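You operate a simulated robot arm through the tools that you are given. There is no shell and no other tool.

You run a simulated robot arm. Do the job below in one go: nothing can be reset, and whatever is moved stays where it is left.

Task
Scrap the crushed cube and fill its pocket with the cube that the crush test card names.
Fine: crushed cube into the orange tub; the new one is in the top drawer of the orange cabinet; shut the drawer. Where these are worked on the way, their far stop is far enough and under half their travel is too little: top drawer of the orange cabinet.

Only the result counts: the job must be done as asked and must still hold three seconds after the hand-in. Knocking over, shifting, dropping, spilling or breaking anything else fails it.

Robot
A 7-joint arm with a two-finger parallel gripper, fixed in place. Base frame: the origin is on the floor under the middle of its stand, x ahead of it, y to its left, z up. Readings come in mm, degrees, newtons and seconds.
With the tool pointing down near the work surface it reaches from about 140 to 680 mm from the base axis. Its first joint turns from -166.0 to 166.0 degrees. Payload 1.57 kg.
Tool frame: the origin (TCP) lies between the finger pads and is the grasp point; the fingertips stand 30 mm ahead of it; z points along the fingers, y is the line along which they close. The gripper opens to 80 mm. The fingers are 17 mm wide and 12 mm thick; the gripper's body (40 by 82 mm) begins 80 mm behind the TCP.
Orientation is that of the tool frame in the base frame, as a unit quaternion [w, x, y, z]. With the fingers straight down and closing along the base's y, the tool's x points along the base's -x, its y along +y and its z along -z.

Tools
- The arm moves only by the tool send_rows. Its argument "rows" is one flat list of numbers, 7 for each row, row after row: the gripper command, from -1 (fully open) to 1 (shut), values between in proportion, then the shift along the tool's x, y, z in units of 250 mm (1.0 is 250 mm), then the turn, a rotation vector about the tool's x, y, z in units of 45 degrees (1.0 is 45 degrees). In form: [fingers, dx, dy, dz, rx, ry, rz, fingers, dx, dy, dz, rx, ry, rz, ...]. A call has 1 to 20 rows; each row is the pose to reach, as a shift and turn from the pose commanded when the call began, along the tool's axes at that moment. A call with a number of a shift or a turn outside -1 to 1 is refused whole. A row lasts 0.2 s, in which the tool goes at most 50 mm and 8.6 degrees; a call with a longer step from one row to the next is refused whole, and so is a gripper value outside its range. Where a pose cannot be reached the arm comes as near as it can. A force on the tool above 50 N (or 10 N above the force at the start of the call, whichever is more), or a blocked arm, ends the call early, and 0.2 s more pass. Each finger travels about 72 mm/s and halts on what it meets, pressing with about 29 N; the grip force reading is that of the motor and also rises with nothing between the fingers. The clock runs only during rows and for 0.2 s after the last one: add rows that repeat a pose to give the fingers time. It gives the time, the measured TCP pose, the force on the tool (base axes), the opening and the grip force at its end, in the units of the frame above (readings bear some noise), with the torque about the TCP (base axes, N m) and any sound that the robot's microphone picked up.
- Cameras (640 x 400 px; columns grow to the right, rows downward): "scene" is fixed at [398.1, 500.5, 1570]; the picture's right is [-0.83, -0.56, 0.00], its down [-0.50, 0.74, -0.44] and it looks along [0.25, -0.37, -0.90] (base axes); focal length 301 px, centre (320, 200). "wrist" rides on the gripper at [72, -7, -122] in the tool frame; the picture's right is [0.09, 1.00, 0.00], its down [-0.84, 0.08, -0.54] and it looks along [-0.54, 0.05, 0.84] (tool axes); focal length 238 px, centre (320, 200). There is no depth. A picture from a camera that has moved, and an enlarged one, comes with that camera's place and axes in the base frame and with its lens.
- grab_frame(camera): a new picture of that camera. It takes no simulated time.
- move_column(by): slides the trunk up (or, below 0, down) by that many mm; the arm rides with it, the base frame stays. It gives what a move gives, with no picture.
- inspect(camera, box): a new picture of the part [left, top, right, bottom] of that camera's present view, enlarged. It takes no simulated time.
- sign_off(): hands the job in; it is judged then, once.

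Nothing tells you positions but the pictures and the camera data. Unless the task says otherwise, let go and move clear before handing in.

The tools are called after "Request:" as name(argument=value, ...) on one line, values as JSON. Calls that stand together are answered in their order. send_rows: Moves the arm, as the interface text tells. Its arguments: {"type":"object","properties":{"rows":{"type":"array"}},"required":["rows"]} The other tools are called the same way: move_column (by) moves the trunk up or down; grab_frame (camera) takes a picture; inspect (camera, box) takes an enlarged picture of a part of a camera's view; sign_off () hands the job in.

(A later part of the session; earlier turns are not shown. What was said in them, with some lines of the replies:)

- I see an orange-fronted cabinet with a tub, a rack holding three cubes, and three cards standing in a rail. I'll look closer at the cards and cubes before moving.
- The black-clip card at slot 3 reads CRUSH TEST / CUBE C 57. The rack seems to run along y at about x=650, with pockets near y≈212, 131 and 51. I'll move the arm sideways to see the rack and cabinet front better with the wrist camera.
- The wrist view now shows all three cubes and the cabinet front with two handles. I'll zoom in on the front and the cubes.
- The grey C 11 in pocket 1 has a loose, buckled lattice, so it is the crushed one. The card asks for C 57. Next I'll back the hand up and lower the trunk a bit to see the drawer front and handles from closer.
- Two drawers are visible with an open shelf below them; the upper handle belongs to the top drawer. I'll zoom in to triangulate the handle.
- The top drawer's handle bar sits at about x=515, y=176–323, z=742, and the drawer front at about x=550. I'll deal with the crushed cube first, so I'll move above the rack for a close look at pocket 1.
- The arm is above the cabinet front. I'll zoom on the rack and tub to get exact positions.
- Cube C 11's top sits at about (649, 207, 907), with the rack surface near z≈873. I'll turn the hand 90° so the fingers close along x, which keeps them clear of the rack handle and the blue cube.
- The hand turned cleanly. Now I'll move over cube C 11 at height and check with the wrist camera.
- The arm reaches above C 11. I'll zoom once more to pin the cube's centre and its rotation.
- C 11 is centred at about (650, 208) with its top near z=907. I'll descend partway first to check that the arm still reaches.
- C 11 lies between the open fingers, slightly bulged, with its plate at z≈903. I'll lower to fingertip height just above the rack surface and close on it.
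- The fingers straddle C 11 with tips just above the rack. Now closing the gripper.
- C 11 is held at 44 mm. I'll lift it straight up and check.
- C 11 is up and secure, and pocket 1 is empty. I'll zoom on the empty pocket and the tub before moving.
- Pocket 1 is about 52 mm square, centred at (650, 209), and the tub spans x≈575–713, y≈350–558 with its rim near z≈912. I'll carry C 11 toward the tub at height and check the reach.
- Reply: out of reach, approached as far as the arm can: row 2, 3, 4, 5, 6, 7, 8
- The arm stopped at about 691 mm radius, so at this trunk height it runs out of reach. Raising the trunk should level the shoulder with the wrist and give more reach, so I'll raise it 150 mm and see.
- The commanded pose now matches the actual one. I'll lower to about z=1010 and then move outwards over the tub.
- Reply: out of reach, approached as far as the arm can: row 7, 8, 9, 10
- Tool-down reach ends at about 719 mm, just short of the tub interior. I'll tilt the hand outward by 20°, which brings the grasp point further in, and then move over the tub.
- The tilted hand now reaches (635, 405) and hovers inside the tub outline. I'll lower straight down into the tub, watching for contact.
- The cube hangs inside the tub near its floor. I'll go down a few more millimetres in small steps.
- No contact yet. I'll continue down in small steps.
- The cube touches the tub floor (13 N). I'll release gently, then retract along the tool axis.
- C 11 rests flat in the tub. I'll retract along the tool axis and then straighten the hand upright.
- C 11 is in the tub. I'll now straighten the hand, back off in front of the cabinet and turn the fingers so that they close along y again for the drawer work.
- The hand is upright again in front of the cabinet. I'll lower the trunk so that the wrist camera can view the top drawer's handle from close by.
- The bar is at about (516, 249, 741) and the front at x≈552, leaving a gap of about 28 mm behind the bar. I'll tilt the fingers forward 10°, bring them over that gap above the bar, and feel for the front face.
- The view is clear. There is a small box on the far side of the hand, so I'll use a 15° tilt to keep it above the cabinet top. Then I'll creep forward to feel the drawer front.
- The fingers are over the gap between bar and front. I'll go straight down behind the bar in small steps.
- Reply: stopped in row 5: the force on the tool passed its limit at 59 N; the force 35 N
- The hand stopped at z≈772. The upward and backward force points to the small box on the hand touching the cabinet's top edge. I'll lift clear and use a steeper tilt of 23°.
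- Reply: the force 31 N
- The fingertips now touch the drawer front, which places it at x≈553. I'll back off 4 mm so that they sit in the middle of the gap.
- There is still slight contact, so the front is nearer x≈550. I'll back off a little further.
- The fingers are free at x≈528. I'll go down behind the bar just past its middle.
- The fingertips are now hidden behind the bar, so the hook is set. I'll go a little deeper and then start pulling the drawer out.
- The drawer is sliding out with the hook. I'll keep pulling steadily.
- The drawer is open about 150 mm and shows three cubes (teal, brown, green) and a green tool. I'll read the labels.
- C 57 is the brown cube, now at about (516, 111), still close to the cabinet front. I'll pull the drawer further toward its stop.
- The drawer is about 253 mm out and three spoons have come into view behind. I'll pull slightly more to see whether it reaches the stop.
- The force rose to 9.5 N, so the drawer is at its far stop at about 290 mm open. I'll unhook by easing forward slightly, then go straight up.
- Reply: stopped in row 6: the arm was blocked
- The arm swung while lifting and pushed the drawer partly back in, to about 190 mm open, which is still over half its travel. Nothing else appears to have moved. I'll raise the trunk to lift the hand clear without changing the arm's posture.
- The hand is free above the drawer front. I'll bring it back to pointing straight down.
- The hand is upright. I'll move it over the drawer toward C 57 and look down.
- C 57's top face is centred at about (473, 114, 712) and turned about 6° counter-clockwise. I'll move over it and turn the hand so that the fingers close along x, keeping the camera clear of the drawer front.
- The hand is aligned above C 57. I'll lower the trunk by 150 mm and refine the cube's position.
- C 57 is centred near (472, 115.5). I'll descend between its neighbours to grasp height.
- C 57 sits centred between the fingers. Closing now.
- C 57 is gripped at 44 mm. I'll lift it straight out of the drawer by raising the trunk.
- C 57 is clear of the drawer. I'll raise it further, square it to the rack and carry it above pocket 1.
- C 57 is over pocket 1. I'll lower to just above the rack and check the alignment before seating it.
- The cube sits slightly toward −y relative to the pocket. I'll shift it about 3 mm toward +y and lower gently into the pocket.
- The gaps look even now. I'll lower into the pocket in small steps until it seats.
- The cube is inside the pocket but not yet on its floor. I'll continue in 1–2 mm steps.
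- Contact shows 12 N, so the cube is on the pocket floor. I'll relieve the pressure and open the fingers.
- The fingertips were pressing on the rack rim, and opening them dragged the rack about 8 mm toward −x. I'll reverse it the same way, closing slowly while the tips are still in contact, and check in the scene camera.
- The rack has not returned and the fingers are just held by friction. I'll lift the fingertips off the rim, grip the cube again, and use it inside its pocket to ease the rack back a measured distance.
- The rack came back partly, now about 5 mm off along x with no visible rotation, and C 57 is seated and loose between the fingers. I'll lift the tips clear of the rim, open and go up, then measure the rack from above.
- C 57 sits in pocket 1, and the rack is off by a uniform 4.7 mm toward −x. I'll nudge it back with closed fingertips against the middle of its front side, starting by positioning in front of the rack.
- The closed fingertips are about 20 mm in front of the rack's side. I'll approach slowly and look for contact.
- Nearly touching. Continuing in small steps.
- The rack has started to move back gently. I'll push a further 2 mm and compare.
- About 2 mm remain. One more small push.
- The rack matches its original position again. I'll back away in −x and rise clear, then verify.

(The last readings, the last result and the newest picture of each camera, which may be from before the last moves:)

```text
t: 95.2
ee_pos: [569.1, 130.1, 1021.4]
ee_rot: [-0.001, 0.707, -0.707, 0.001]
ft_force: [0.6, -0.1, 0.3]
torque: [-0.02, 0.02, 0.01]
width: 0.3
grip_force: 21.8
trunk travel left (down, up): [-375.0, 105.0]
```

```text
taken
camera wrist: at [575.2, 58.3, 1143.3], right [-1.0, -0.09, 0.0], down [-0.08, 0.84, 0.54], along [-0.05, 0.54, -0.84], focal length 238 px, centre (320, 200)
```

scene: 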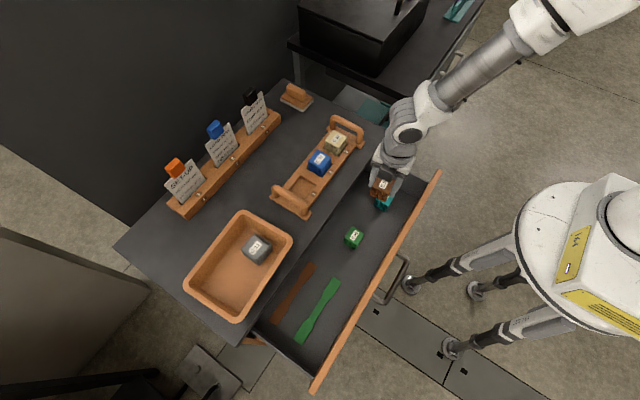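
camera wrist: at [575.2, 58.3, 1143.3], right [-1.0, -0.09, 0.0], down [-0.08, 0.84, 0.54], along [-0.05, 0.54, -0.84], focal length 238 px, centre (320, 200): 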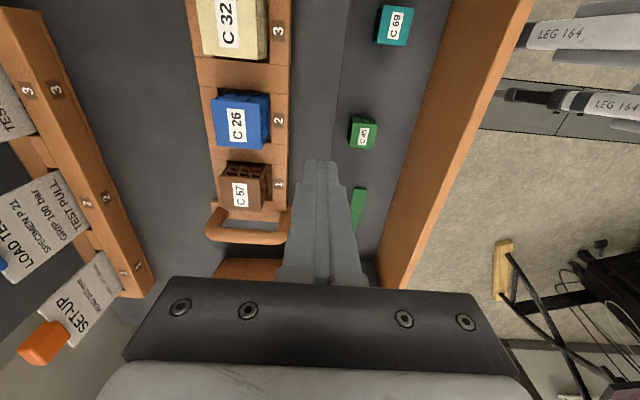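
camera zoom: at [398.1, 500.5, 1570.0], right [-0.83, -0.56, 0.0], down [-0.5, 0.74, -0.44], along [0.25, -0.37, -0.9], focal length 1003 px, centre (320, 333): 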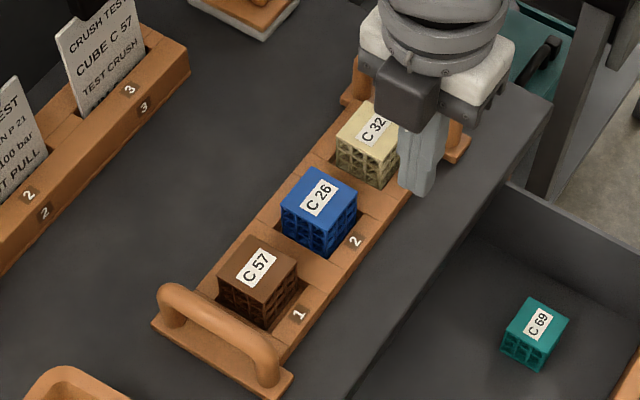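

The rack labels line up with the first picture. I'll check that C 57 is seated level with its neighbours.

Request:
inspect(camera="wrist", box=[190, 60, 300, 250])

Request:
inspect(camera="scene", box=[280, 140, 340, 200])

Request:
grab_frame(camera="scene")

```text
2.11 times, centred on (245, 155) of wrist
camera zoom: at [575.2, 58.3, 1143.3], right [-1.0, -0.09, 0.0], down [-0.08, 0.84, 0.54], along [-0.05, 0.54, -0.84], focal length 502 px, centre (478, 295)
```

zoom: 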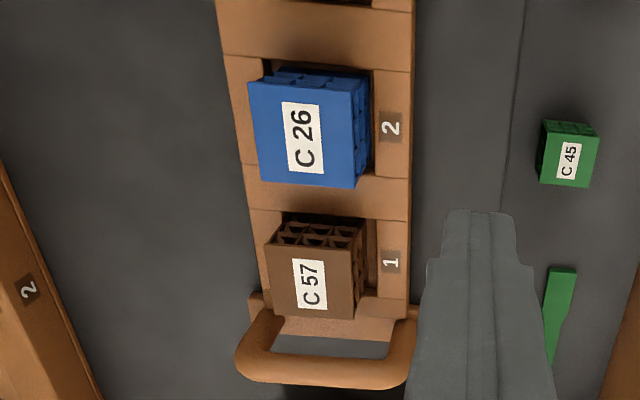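

```text
6.67 times, centred on (310, 170) of scene
camera zoom: at [398.1, 500.5, 1570.0], right [-0.83, -0.56, 0.0], down [-0.5, 0.74, -0.44], along [0.25, -0.37, -0.9], focal length 2006 px, centre (387, 400)
```

zoom: 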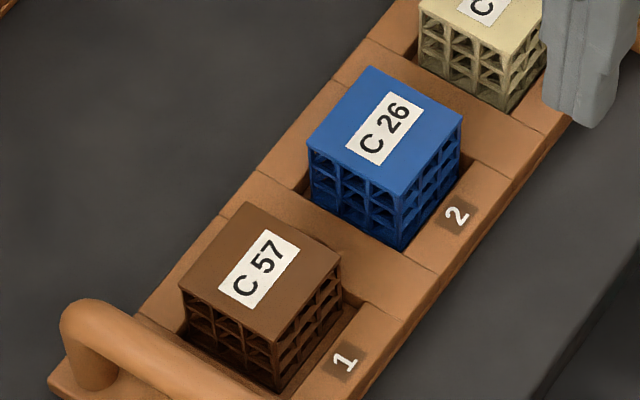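

```text
taken
```

scene: 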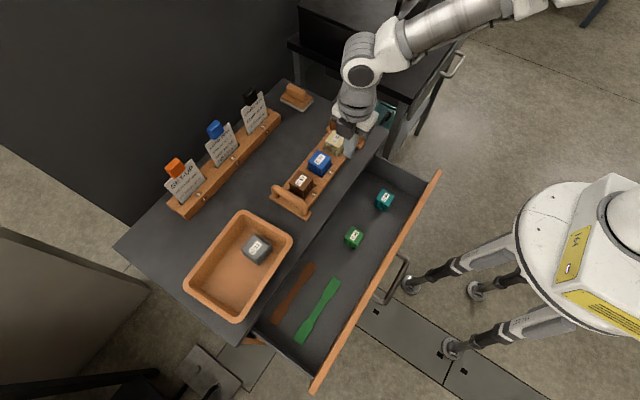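

C 57 sits level in pocket 1 with the rack back in place. Now I'll shut the drawer: I'll move the closed hand in front of the drawer at y≈249 and check the panel position before lowering.

Request:
send_rows(rows=[1, -0.04, 0.13, 0, 0, 0, 0, 1, -0.11, 0.28, 0, 0, 0, 0, 1, -0.18, 0.43, 0, 0, 0, 0, 1, -0.25, 0.58, 0, 0, 0, 0, 1, -0.33, 0.73, 0, 0, 0, 0, 1, -0.41, 0.88, 0, 0, 0, 0, 1, -0.476, 0.996, 0, 0, 0, 0, 1, -0.476, 0.996, 0, 0, 0, 0])

Request:
send_rows(rows=[1, 0, 0.08, 0, 0, 0, 0, 1, 0, 0.12, 0, 0, 0, 0, 1, 0, 0.12, 0, 0, 0, 0])

Request:
grab_frame(camera="wrist")

Request:
grab_frame(camera="scene")

```text
t: 97.0
ee_pos: [319.3, 249.7, 1020.8]
ee_rot: [0.001, -0.707, 0.707, 0.0]
ft_force: [0.1, 0.8, -0.7]
torque: [0.0, -0.01, 0.01]
width: 0.2
grip_force: 21.4
trunk travel left (down, up): [-375.0, 105.0]
```

```text
t: 97.8
ee_pos: [289.3, 250.0, 1018.8]
ee_rot: [-0.001, 0.707, -0.707, 0.001]
ft_force: [-0.1, 0.5, 0.2]
torque: [0.03, 0.01, -0.01]
width: 0.1
grip_force: 21.0
trunk travel left (down, up): [-375.0, 105.0]
```

```text
taken
camera wrist: at [295.8, 177.7, 1142.1], right [-1.0, -0.09, 0.0], down [-0.08, 0.84, 0.54], along [-0.05, 0.54, -0.84], focal length 238 px, centre (320, 200)
```

wrist: 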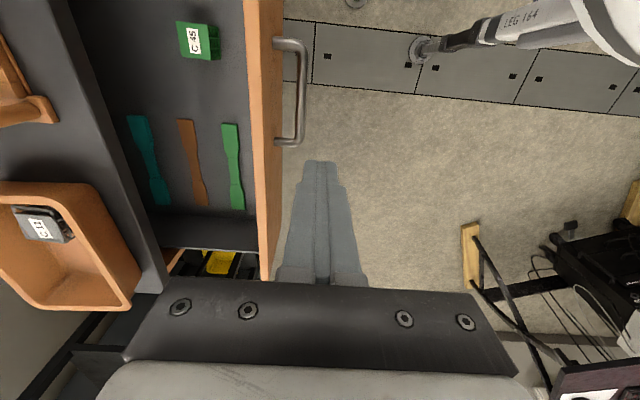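

```text
taken
```

scene: 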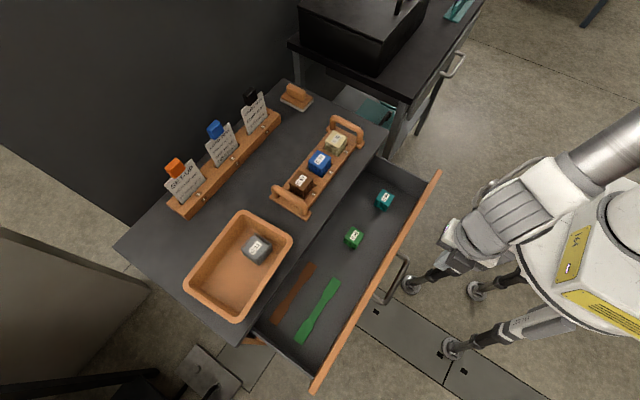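

The drawer front is at about x=360 and the handle bar at about x=322. I'll lower the trunk so that the fist is level with the panel above the handle.

Request:
move_column(by=-218)

Request:
grab_frame(camera="wrist")

Request:
grab_frame(camera="scene")

```text
t: 100.1
ee_pos: [289.6, 250.3, 801.1]
ee_rot: [0.001, -0.706, 0.708, -0.001]
ft_force: [0.9, 0.0, 0.8]
torque: [-0.04, -0.01, 0.01]
width: 0.2
grip_force: 21.8
trunk travel left (down, up): [-157.0, 323.0]
```

```text
taken
camera wrist: at [296.0, 177.7, 924.1], right [-1.0, -0.09, 0.0], down [-0.08, 0.84, 0.54], along [-0.05, 0.54, -0.84], focal length 238 px, centre (320, 200)
```

wrist: 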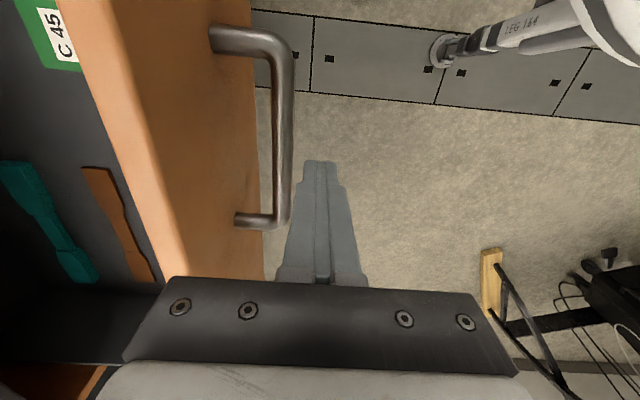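

```text
taken
```

scene: 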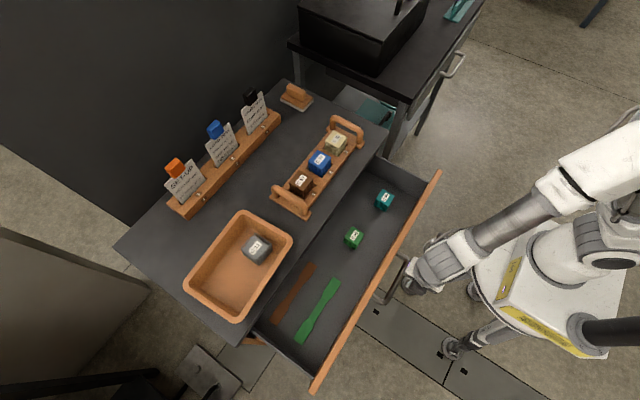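

The fist is in front of the panel above the handle. I'll push the drawer in slowly.

Request:
send_rows(rows=[1, 0, -0.04, 0, 0, 0, 0, 1, 0, -0.08, 0, 0, 0, 0, 1, 0, -0.12, 0, 0, 0, 0, 1, 0, -0.16, 0, 0, 0, 0, 1, 0, -0.19, 0, 0, 0, 0, 1, 0, -0.215, 0, 0, 0, 0, 1, 0, -0.24, 0, 0, 0, 0, 1, 0, -0.265, 0, 0, 0, 0, 1, 0, -0.295, 0, 0, 0, 0, 1, 0, -0.325, 0, 0, 0, 0, 1, 0, -0.355, 0, 0, 0, 0, 1, 0, -0.385, 0, 0, 0, 0, 1, 0, -0.415, 0, 0, 0, 0, 1, 0, -0.445, 0, 0, 0, 0, 1, 0, -0.475, 0, 0, 0, 0, 1, 0, -0.505, 0, 0, 0, 0, 1, 0, -0.505, 0, 0, 0, 0])

Request:
grab_frame(camera="scene")

Request:
grab_frame(camera="wrist")

```text
t: 103.7
ee_pos: [417.5, 249.0, 802.9]
ee_rot: [0.001, -0.707, 0.707, 0.0]
ft_force: [-0.1, -0.7, 0.3]
torque: [-0.02, 0.0, 0.0]
width: 0.1
grip_force: 21.5
trunk travel left (down, up): [-157.0, 323.0]
```

```text
taken
```

scene: 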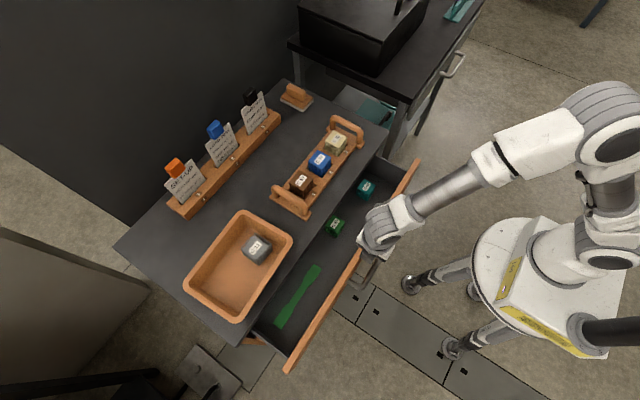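

```text
taken
camera wrist: at [422.7, 177.4, 924.0], right [-1.0, -0.09, 0.0], down [-0.08, 0.84, 0.54], along [-0.05, 0.54, -0.84], focal length 238 px, centre (320, 200)
```

wrist: 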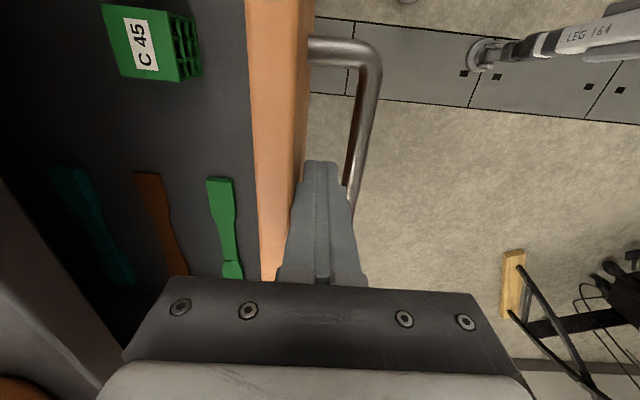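

The drawer slides in smoothly with its contents undisturbed. I'll keep pushing toward closed.

Request:
send_rows(rows=[1, 0, -0.03, 0, 0, 0, 0, 1, 0, -0.06, 0, 0, 0, 0, 1, 0, -0.09, 0, 0, 0, 0, 1, 0, -0.12, 0, 0, 0, 0, 1, 0, -0.15, 0, 0, 0, 0, 1, 0, -0.18, 0, 0, 0, 0, 1, 0, -0.21, 0, 0, 0, 0, 1, 0, -0.24, 0, 0, 0, 0, 1, 0, -0.27, 0, 0, 0, 0, 1, 0, -0.3, 0, 0, 0, 0, 1, 0, -0.33, 0, 0, 0, 0, 1, 0, -0.36, 0, 0, 0, 0, 1, 0, -0.38, 0, 0, 0, 0, 1, 0, -0.4, 0, 0, 0, 0, 1, 0, -0.4, 0, 0, 0, 0])

Request:
grab_frame(camera="scene")

Request:
grab_frame(camera="wrist")

```text
t: 106.9
ee_pos: [516.9, 249.8, 802.2]
ee_rot: [0.001, -0.707, 0.708, 0.0]
ft_force: [-0.5, 0.3, 0.5]
torque: [0.02, 0.0, 0.03]
width: 0.0
grip_force: 21.6
trunk travel left (down, up): [-157.0, 323.0]
```

```text
taken
```

scene: 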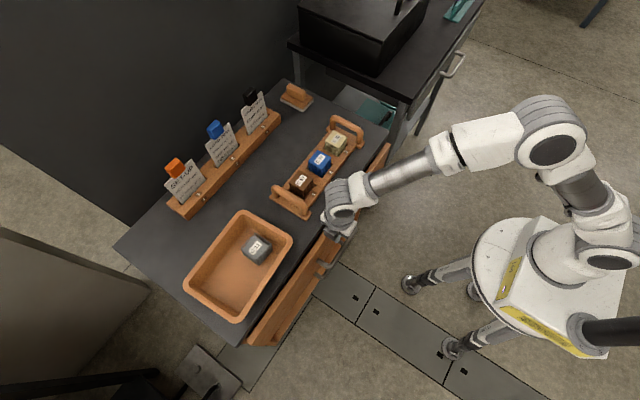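

```text
taken
camera wrist: at [522.3, 177.7, 924.0], right [-1.0, -0.09, 0.0], down [-0.08, 0.84, 0.54], along [-0.05, 0.54, -0.84], focal length 238 px, centre (320, 200)
```

wrist: 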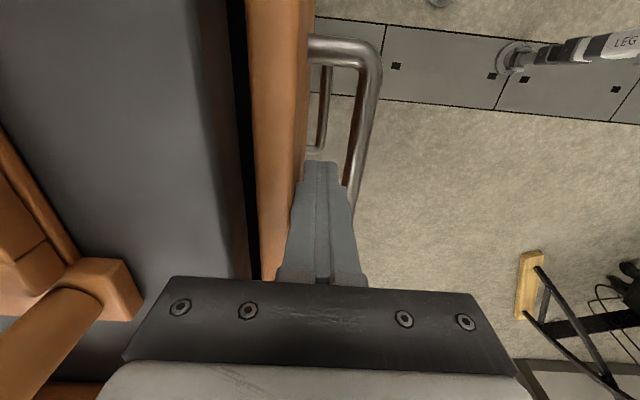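

About 20 mm remain, and there is still clear space between the hand and the rack handle. I'll push the last part slowly until it seats.

Request:
send_rows(rows=[1, 0, -0.012, 0, 0, 0, 0, 1, 0, -0.024, 0, 0, 0, 0, 1, 0, -0.036, 0, 0, 0, 0, 1, 0, -0.046, 0, 0, 0, 0, 1, 0, -0.056, 0, 0, 0, 0, 1, 0, -0.064, 0, 0, 0, 0, 1, 0, -0.072, 0, 0, 0, 0, 1, 0, -0.072, 0, 0, 0, 0])

Request:
grab_frame(camera="wrist")

Request:
inspect(camera="scene", box=[230, 130, 400, 360])

```text
t: 108.7
ee_pos: [534.1, 249.4, 803.2]
ee_rot: [0.0, 0.707, -0.707, 0.0]
ft_force: [0.6, 0.2, 0.0]
torque: [0.0, 0.0, -0.01]
width: 0.0
grip_force: 21.4
trunk travel left (down, up): [-157.0, 323.0]
```

```text
taken
camera wrist: at [540.2, 177.4, 924.2], right [-1.0, -0.09, 0.0], down [-0.08, 0.84, 0.54], along [-0.05, 0.54, -0.84], focal length 238 px, centre (320, 200)
```

wrist: 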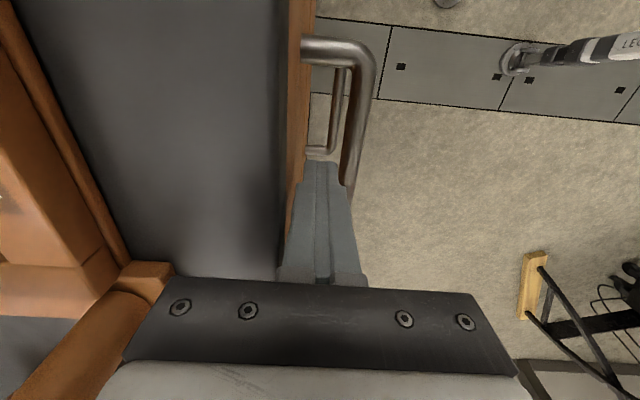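

```text
1.74 times, centred on (315, 245) of scene
camera zoom: at [398.1, 500.5, 1570.0], right [-0.83, -0.56, 0.0], down [-0.5, 0.74, -0.44], along [0.25, -0.37, -0.9], focal length 523 px, centre (329, 122)
```

zoom: 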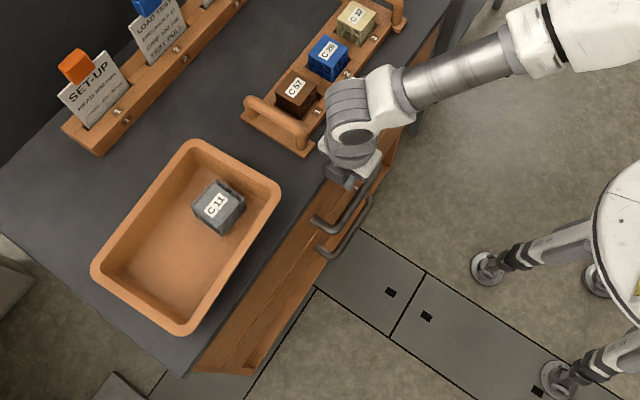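

Nearly shut. I'll press on in 1 mm steps until the force rises.

Request:
send_rows(rows=[1, 0, -0.004, 0, 0, 0, 0, 1, 0, -0.008, 0, 0, 0, 0, 1, 0, -0.012, 0, 0, 0, 0, 1, 0, -0.012, 0, 0, 0, 0])

Request:
send_rows(rows=[1, 0, -0.004, 0, 0, 0, 0, 1, 0, -0.008, 0, 0, 0, 0, 1, 0, -0.008, 0, 0, 0, 0])

Request:
inspect(camera="scene", box=[230, 230, 340, 350])

```text
t: 109.7
ee_pos: [536.3, 248.9, 802.5]
ee_rot: [0.0, 0.707, -0.707, 0.0]
ft_force: [-4.9, -1.6, 1.4]
torque: [0.05, -0.17, 0.03]
width: 0.0
grip_force: 21.4
trunk travel left (down, up): [-157.0, 323.0]
```

```text
t: 110.5
ee_pos: [536.9, 249.8, 802.1]
ee_rot: [0.001, 0.707, -0.707, -0.001]
ft_force: [-27.8, -7.0, 1.7]
torque: [0.39, -1.59, -0.36]
width: 0.0
grip_force: 21.4
trunk travel left (down, up): [-157.0, 323.0]
```

```text
3.33 times, centred on (285, 290) of scene
camera zoom: at [398.1, 500.5, 1570.0], right [-0.83, -0.56, 0.0], down [-0.5, 0.74, -0.44], along [0.25, -0.37, -0.9], focal length 1003 px, centre (437, -100)
```

zoom: 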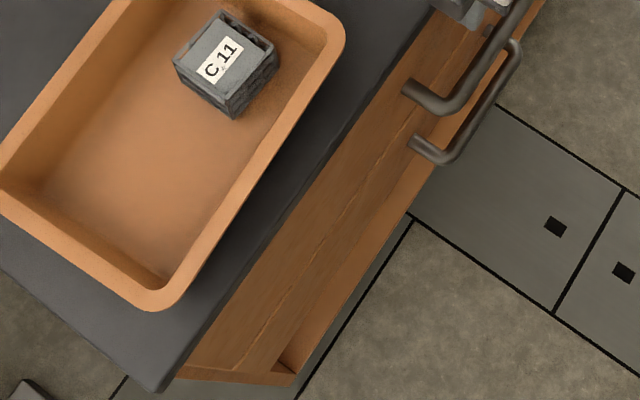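

The force now acts at the cabinet's top edge, so the fist has met the cabinet itself and the drawer should be essentially shut. I'll back off and compare the handle position with the earlier closed picture.

Request:
send_rows(rows=[1, 0, 0.04, 0, 0, 0, 0, 1, 0, 0.12, 0, 0, 0, 0, 1, 0, 0.28, 0, 0, 0, 0, 1, 0, 0.44, 0, 0, 0, 0, 1, 0, 0.6, 0, 0, 0, 0, 1, 0, 0.6, 0, 0, 0, 0])

Request:
inspect(camera="scene", box=[300, 200, 370, 290])

Request:
inspect(camera="scene", box=[230, 230, 340, 350])

Request:
grab_frame(camera="wrist")

```text
t: 111.9
ee_pos: [388.5, 250.6, 803.2]
ee_rot: [0.001, -0.707, 0.708, 0.0]
ft_force: [0.3, -0.8, 0.3]
torque: [0.04, -0.01, 0.01]
width: 0.0
grip_force: 21.4
trunk travel left (down, up): [-157.0, 323.0]
```

```text
4.44 times, centred on (335, 245) of scene
camera zoom: at [398.1, 500.5, 1570.0], right [-0.83, -0.56, 0.0], down [-0.5, 0.74, -0.44], along [0.25, -0.37, -0.9], focal length 1338 px, centre (253, 0)
```

zoom: 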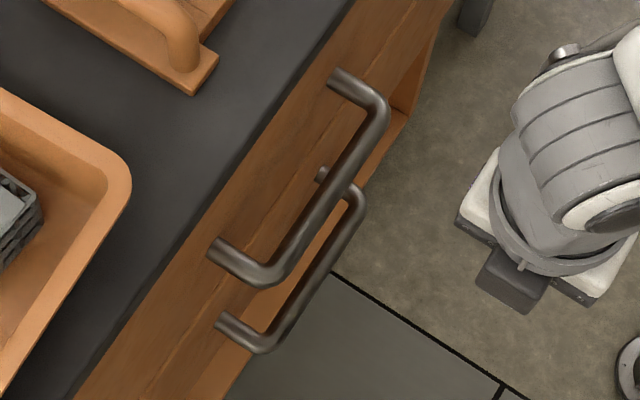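

```text
3.33 times, centred on (285, 290) of scene
camera zoom: at [398.1, 500.5, 1570.0], right [-0.83, -0.56, 0.0], down [-0.5, 0.74, -0.44], along [0.25, -0.37, -0.9], focal length 1003 px, centre (437, -100)
```

zoom: 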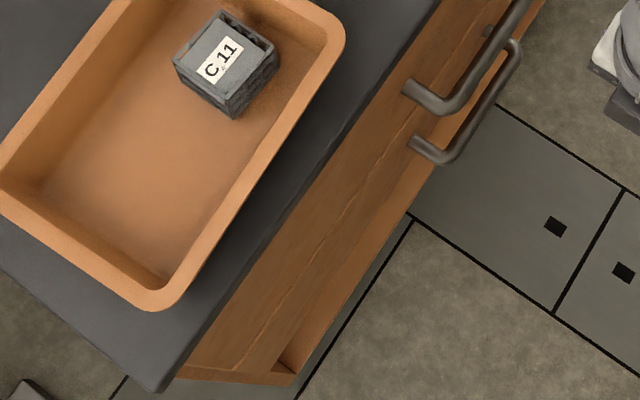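

```text
taken
camera wrist: at [394.6, 177.5, 924.0], right [-1.0, -0.09, 0.0], down [-0.08, 0.84, 0.54], along [-0.05, 0.54, -0.84], focal length 238 px, centre (320, 200)
```

wrist: 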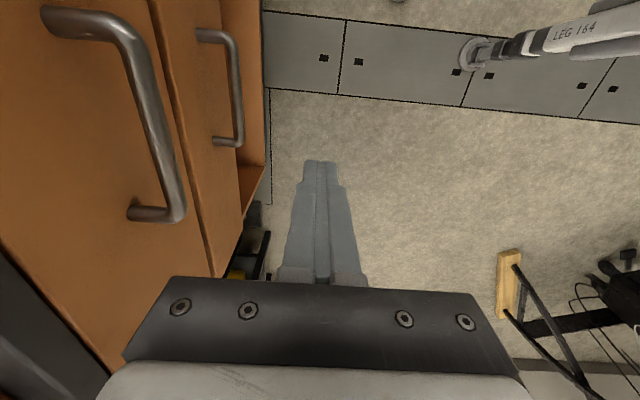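

The handle appears exactly where it was when closed. To be sure it is fully home, I'll give the handle bar itself a gentle push from lower down, where the hand cannot touch the cabinet top.

Request:
send_rows(rows=[1, 0, 0, 0.09, 0, 0, 0, 1, 0, 0, 0.18, 0, 0, 0, 1, 0, -0.12, 0.18, 0, 0, 0, 1, 0, -0.24, 0.18, 0, 0, 0, 1, 0, -0.34, 0.18, 0, 0, 0, 1, 0, -0.4, 0.18, 0, 0, 0, 1, 0, -0.4, 0.18, 0, 0, 0])

Request:
send_rows(rows=[1, 0, -0.008, 0, 0, 0, 0, 1, 0, -0.016, 0, 0, 0, 0, 1, 0, -0.024, 0, 0, 0, 0, 1, 0, -0.032, 0, 0, 0, 0, 1, 0, -0.032, 0, 0, 0, 0])

```text
t: 113.5
ee_pos: [489.4, 250.6, 758.0]
ee_rot: [0.002, -0.707, 0.707, 0.0]
ft_force: [0.1, 0.3, -0.1]
torque: [-0.04, 0.03, 0.0]
width: 0.0
grip_force: 21.1
trunk travel left (down, up): [-157.0, 323.0]
```

```text
t: 114.7
ee_pos: [492.3, 249.9, 757.1]
ee_rot: [0.003, 0.708, -0.706, -0.002]
ft_force: [-33.0, -1.8, 6.3]
torque: [-0.01, 0.17, 0.01]
width: 0.0
grip_force: 21.3
trunk travel left (down, up): [-157.0, 323.0]
```

The bar resisted 33 N without moving, so the drawer is fully shut. I'll back off and raise the hand clear for a final check.

Request:
send_rows(rows=[1, 0, 0.02, 0, 0, 0, 0, 1, 0, 0.1, 0, 0, 0, 0, 1, 0, 0.25, 0, 0, 0, 0, 1, 0, 0.4, 0, 0, 0, 0, 1, 0, 0.5, 0, 0, 0, 0, 1, 0, 0.5, 0, 0, 0, 0])

Request:
move_column(by=200)

Request:
grab_frame(camera="scene")

Request:
inspect(camera="scene", box=[300, 200, 370, 290])

Request:
inspect(camera="scene", box=[260, 100, 380, 220])

Request:
inspect(camera="scene", box=[100, 60, 400, 360])

```text
t: 116.1
ee_pos: [371.9, 249.4, 758.2]
ee_rot: [-0.001, 0.708, -0.707, 0.001]
ft_force: [0.4, -0.3, 0.1]
torque: [-0.01, -0.02, 0.0]
width: 0.0
grip_force: 21.8
trunk travel left (down, up): [-157.0, 323.0]
```

```text
t: 118.3
ee_pos: [371.9, 248.7, 957.6]
ee_rot: [-0.001, 0.708, -0.707, 0.0]
ft_force: [-0.5, -0.3, 0.2]
torque: [-0.02, 0.03, 0.02]
width: 0.0
grip_force: 21.2
trunk travel left (down, up): [-357.0, 123.0]
```

```text
taken
```

scene: 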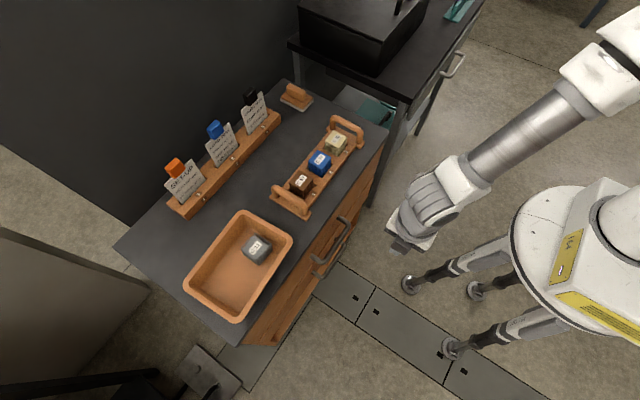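

```text
4.44 times, centred on (335, 245) of scene
camera zoom: at [398.1, 500.5, 1570.0], right [-0.83, -0.56, 0.0], down [-0.5, 0.74, -0.44], along [0.25, -0.37, -0.9], focal length 1338 px, centre (253, 0)
```

zoom: 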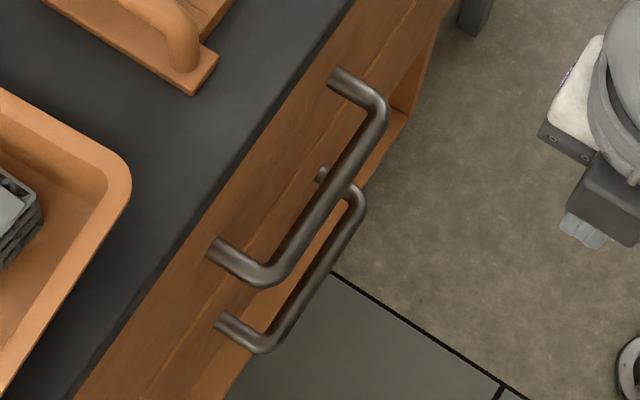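

```text
3.33 times, centred on (320, 160) of scene
camera zoom: at [398.1, 500.5, 1570.0], right [-0.83, -0.56, 0.0], down [-0.5, 0.74, -0.44], along [0.25, -0.37, -0.9], focal length 1003 px, centre (320, 333)
```

zoom: 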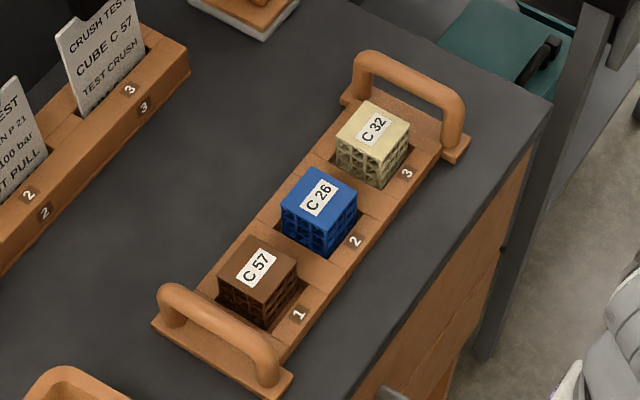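

```text
1.33 times, centred on (250, 210) of scene
camera zoom: at [398.1, 500.5, 1570.0], right [-0.83, -0.56, 0.0], down [-0.5, 0.74, -0.44], along [0.25, -0.37, -0.9], focal length 401 px, centre (413, 187)
```

zoom: 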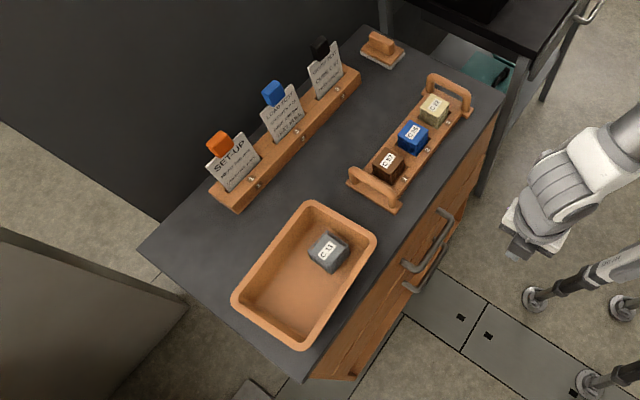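

Crushed cube C 11 is in the orange tub and C 57 sits in pocket 1. The top drawer is shut, the rack and everything else are where they began, and the hand is empty and clear. I'm handing the job in.

Request:
sign_off()

```text
The job is handed in.
```

The job is done and handed in. The crushed cube, C 11, is in the orange tub. C 57, the cube the crush test card names, is in its place in pocket 1. The top drawer is shut: I pushed on its handle with about 33 N and it didn't move.

Three things went wrong on the way:

- **Rack dragged:** when I let go of C 57, the fingertips were pressing on the rack and dragged it about 8 mm. I moved it back, and in the last picture its labels line up with the first one. I'd put its position within a millimetre or two of the start.
- **Drawer knocked part-way in:** I had pulled the drawer to its far stop at about 290 mm. While unhooking, the arm swung and pushed it back to about 190 mm, still over half its travel. I couldn't see that anything inside had moved.
- **Cabinet edge bumped:** the hand touched the cabinet's top edge twice, once at about 59 N while I was reaching for the handle and once more lightly while shutting the drawer. Nothing moved or looked damaged.
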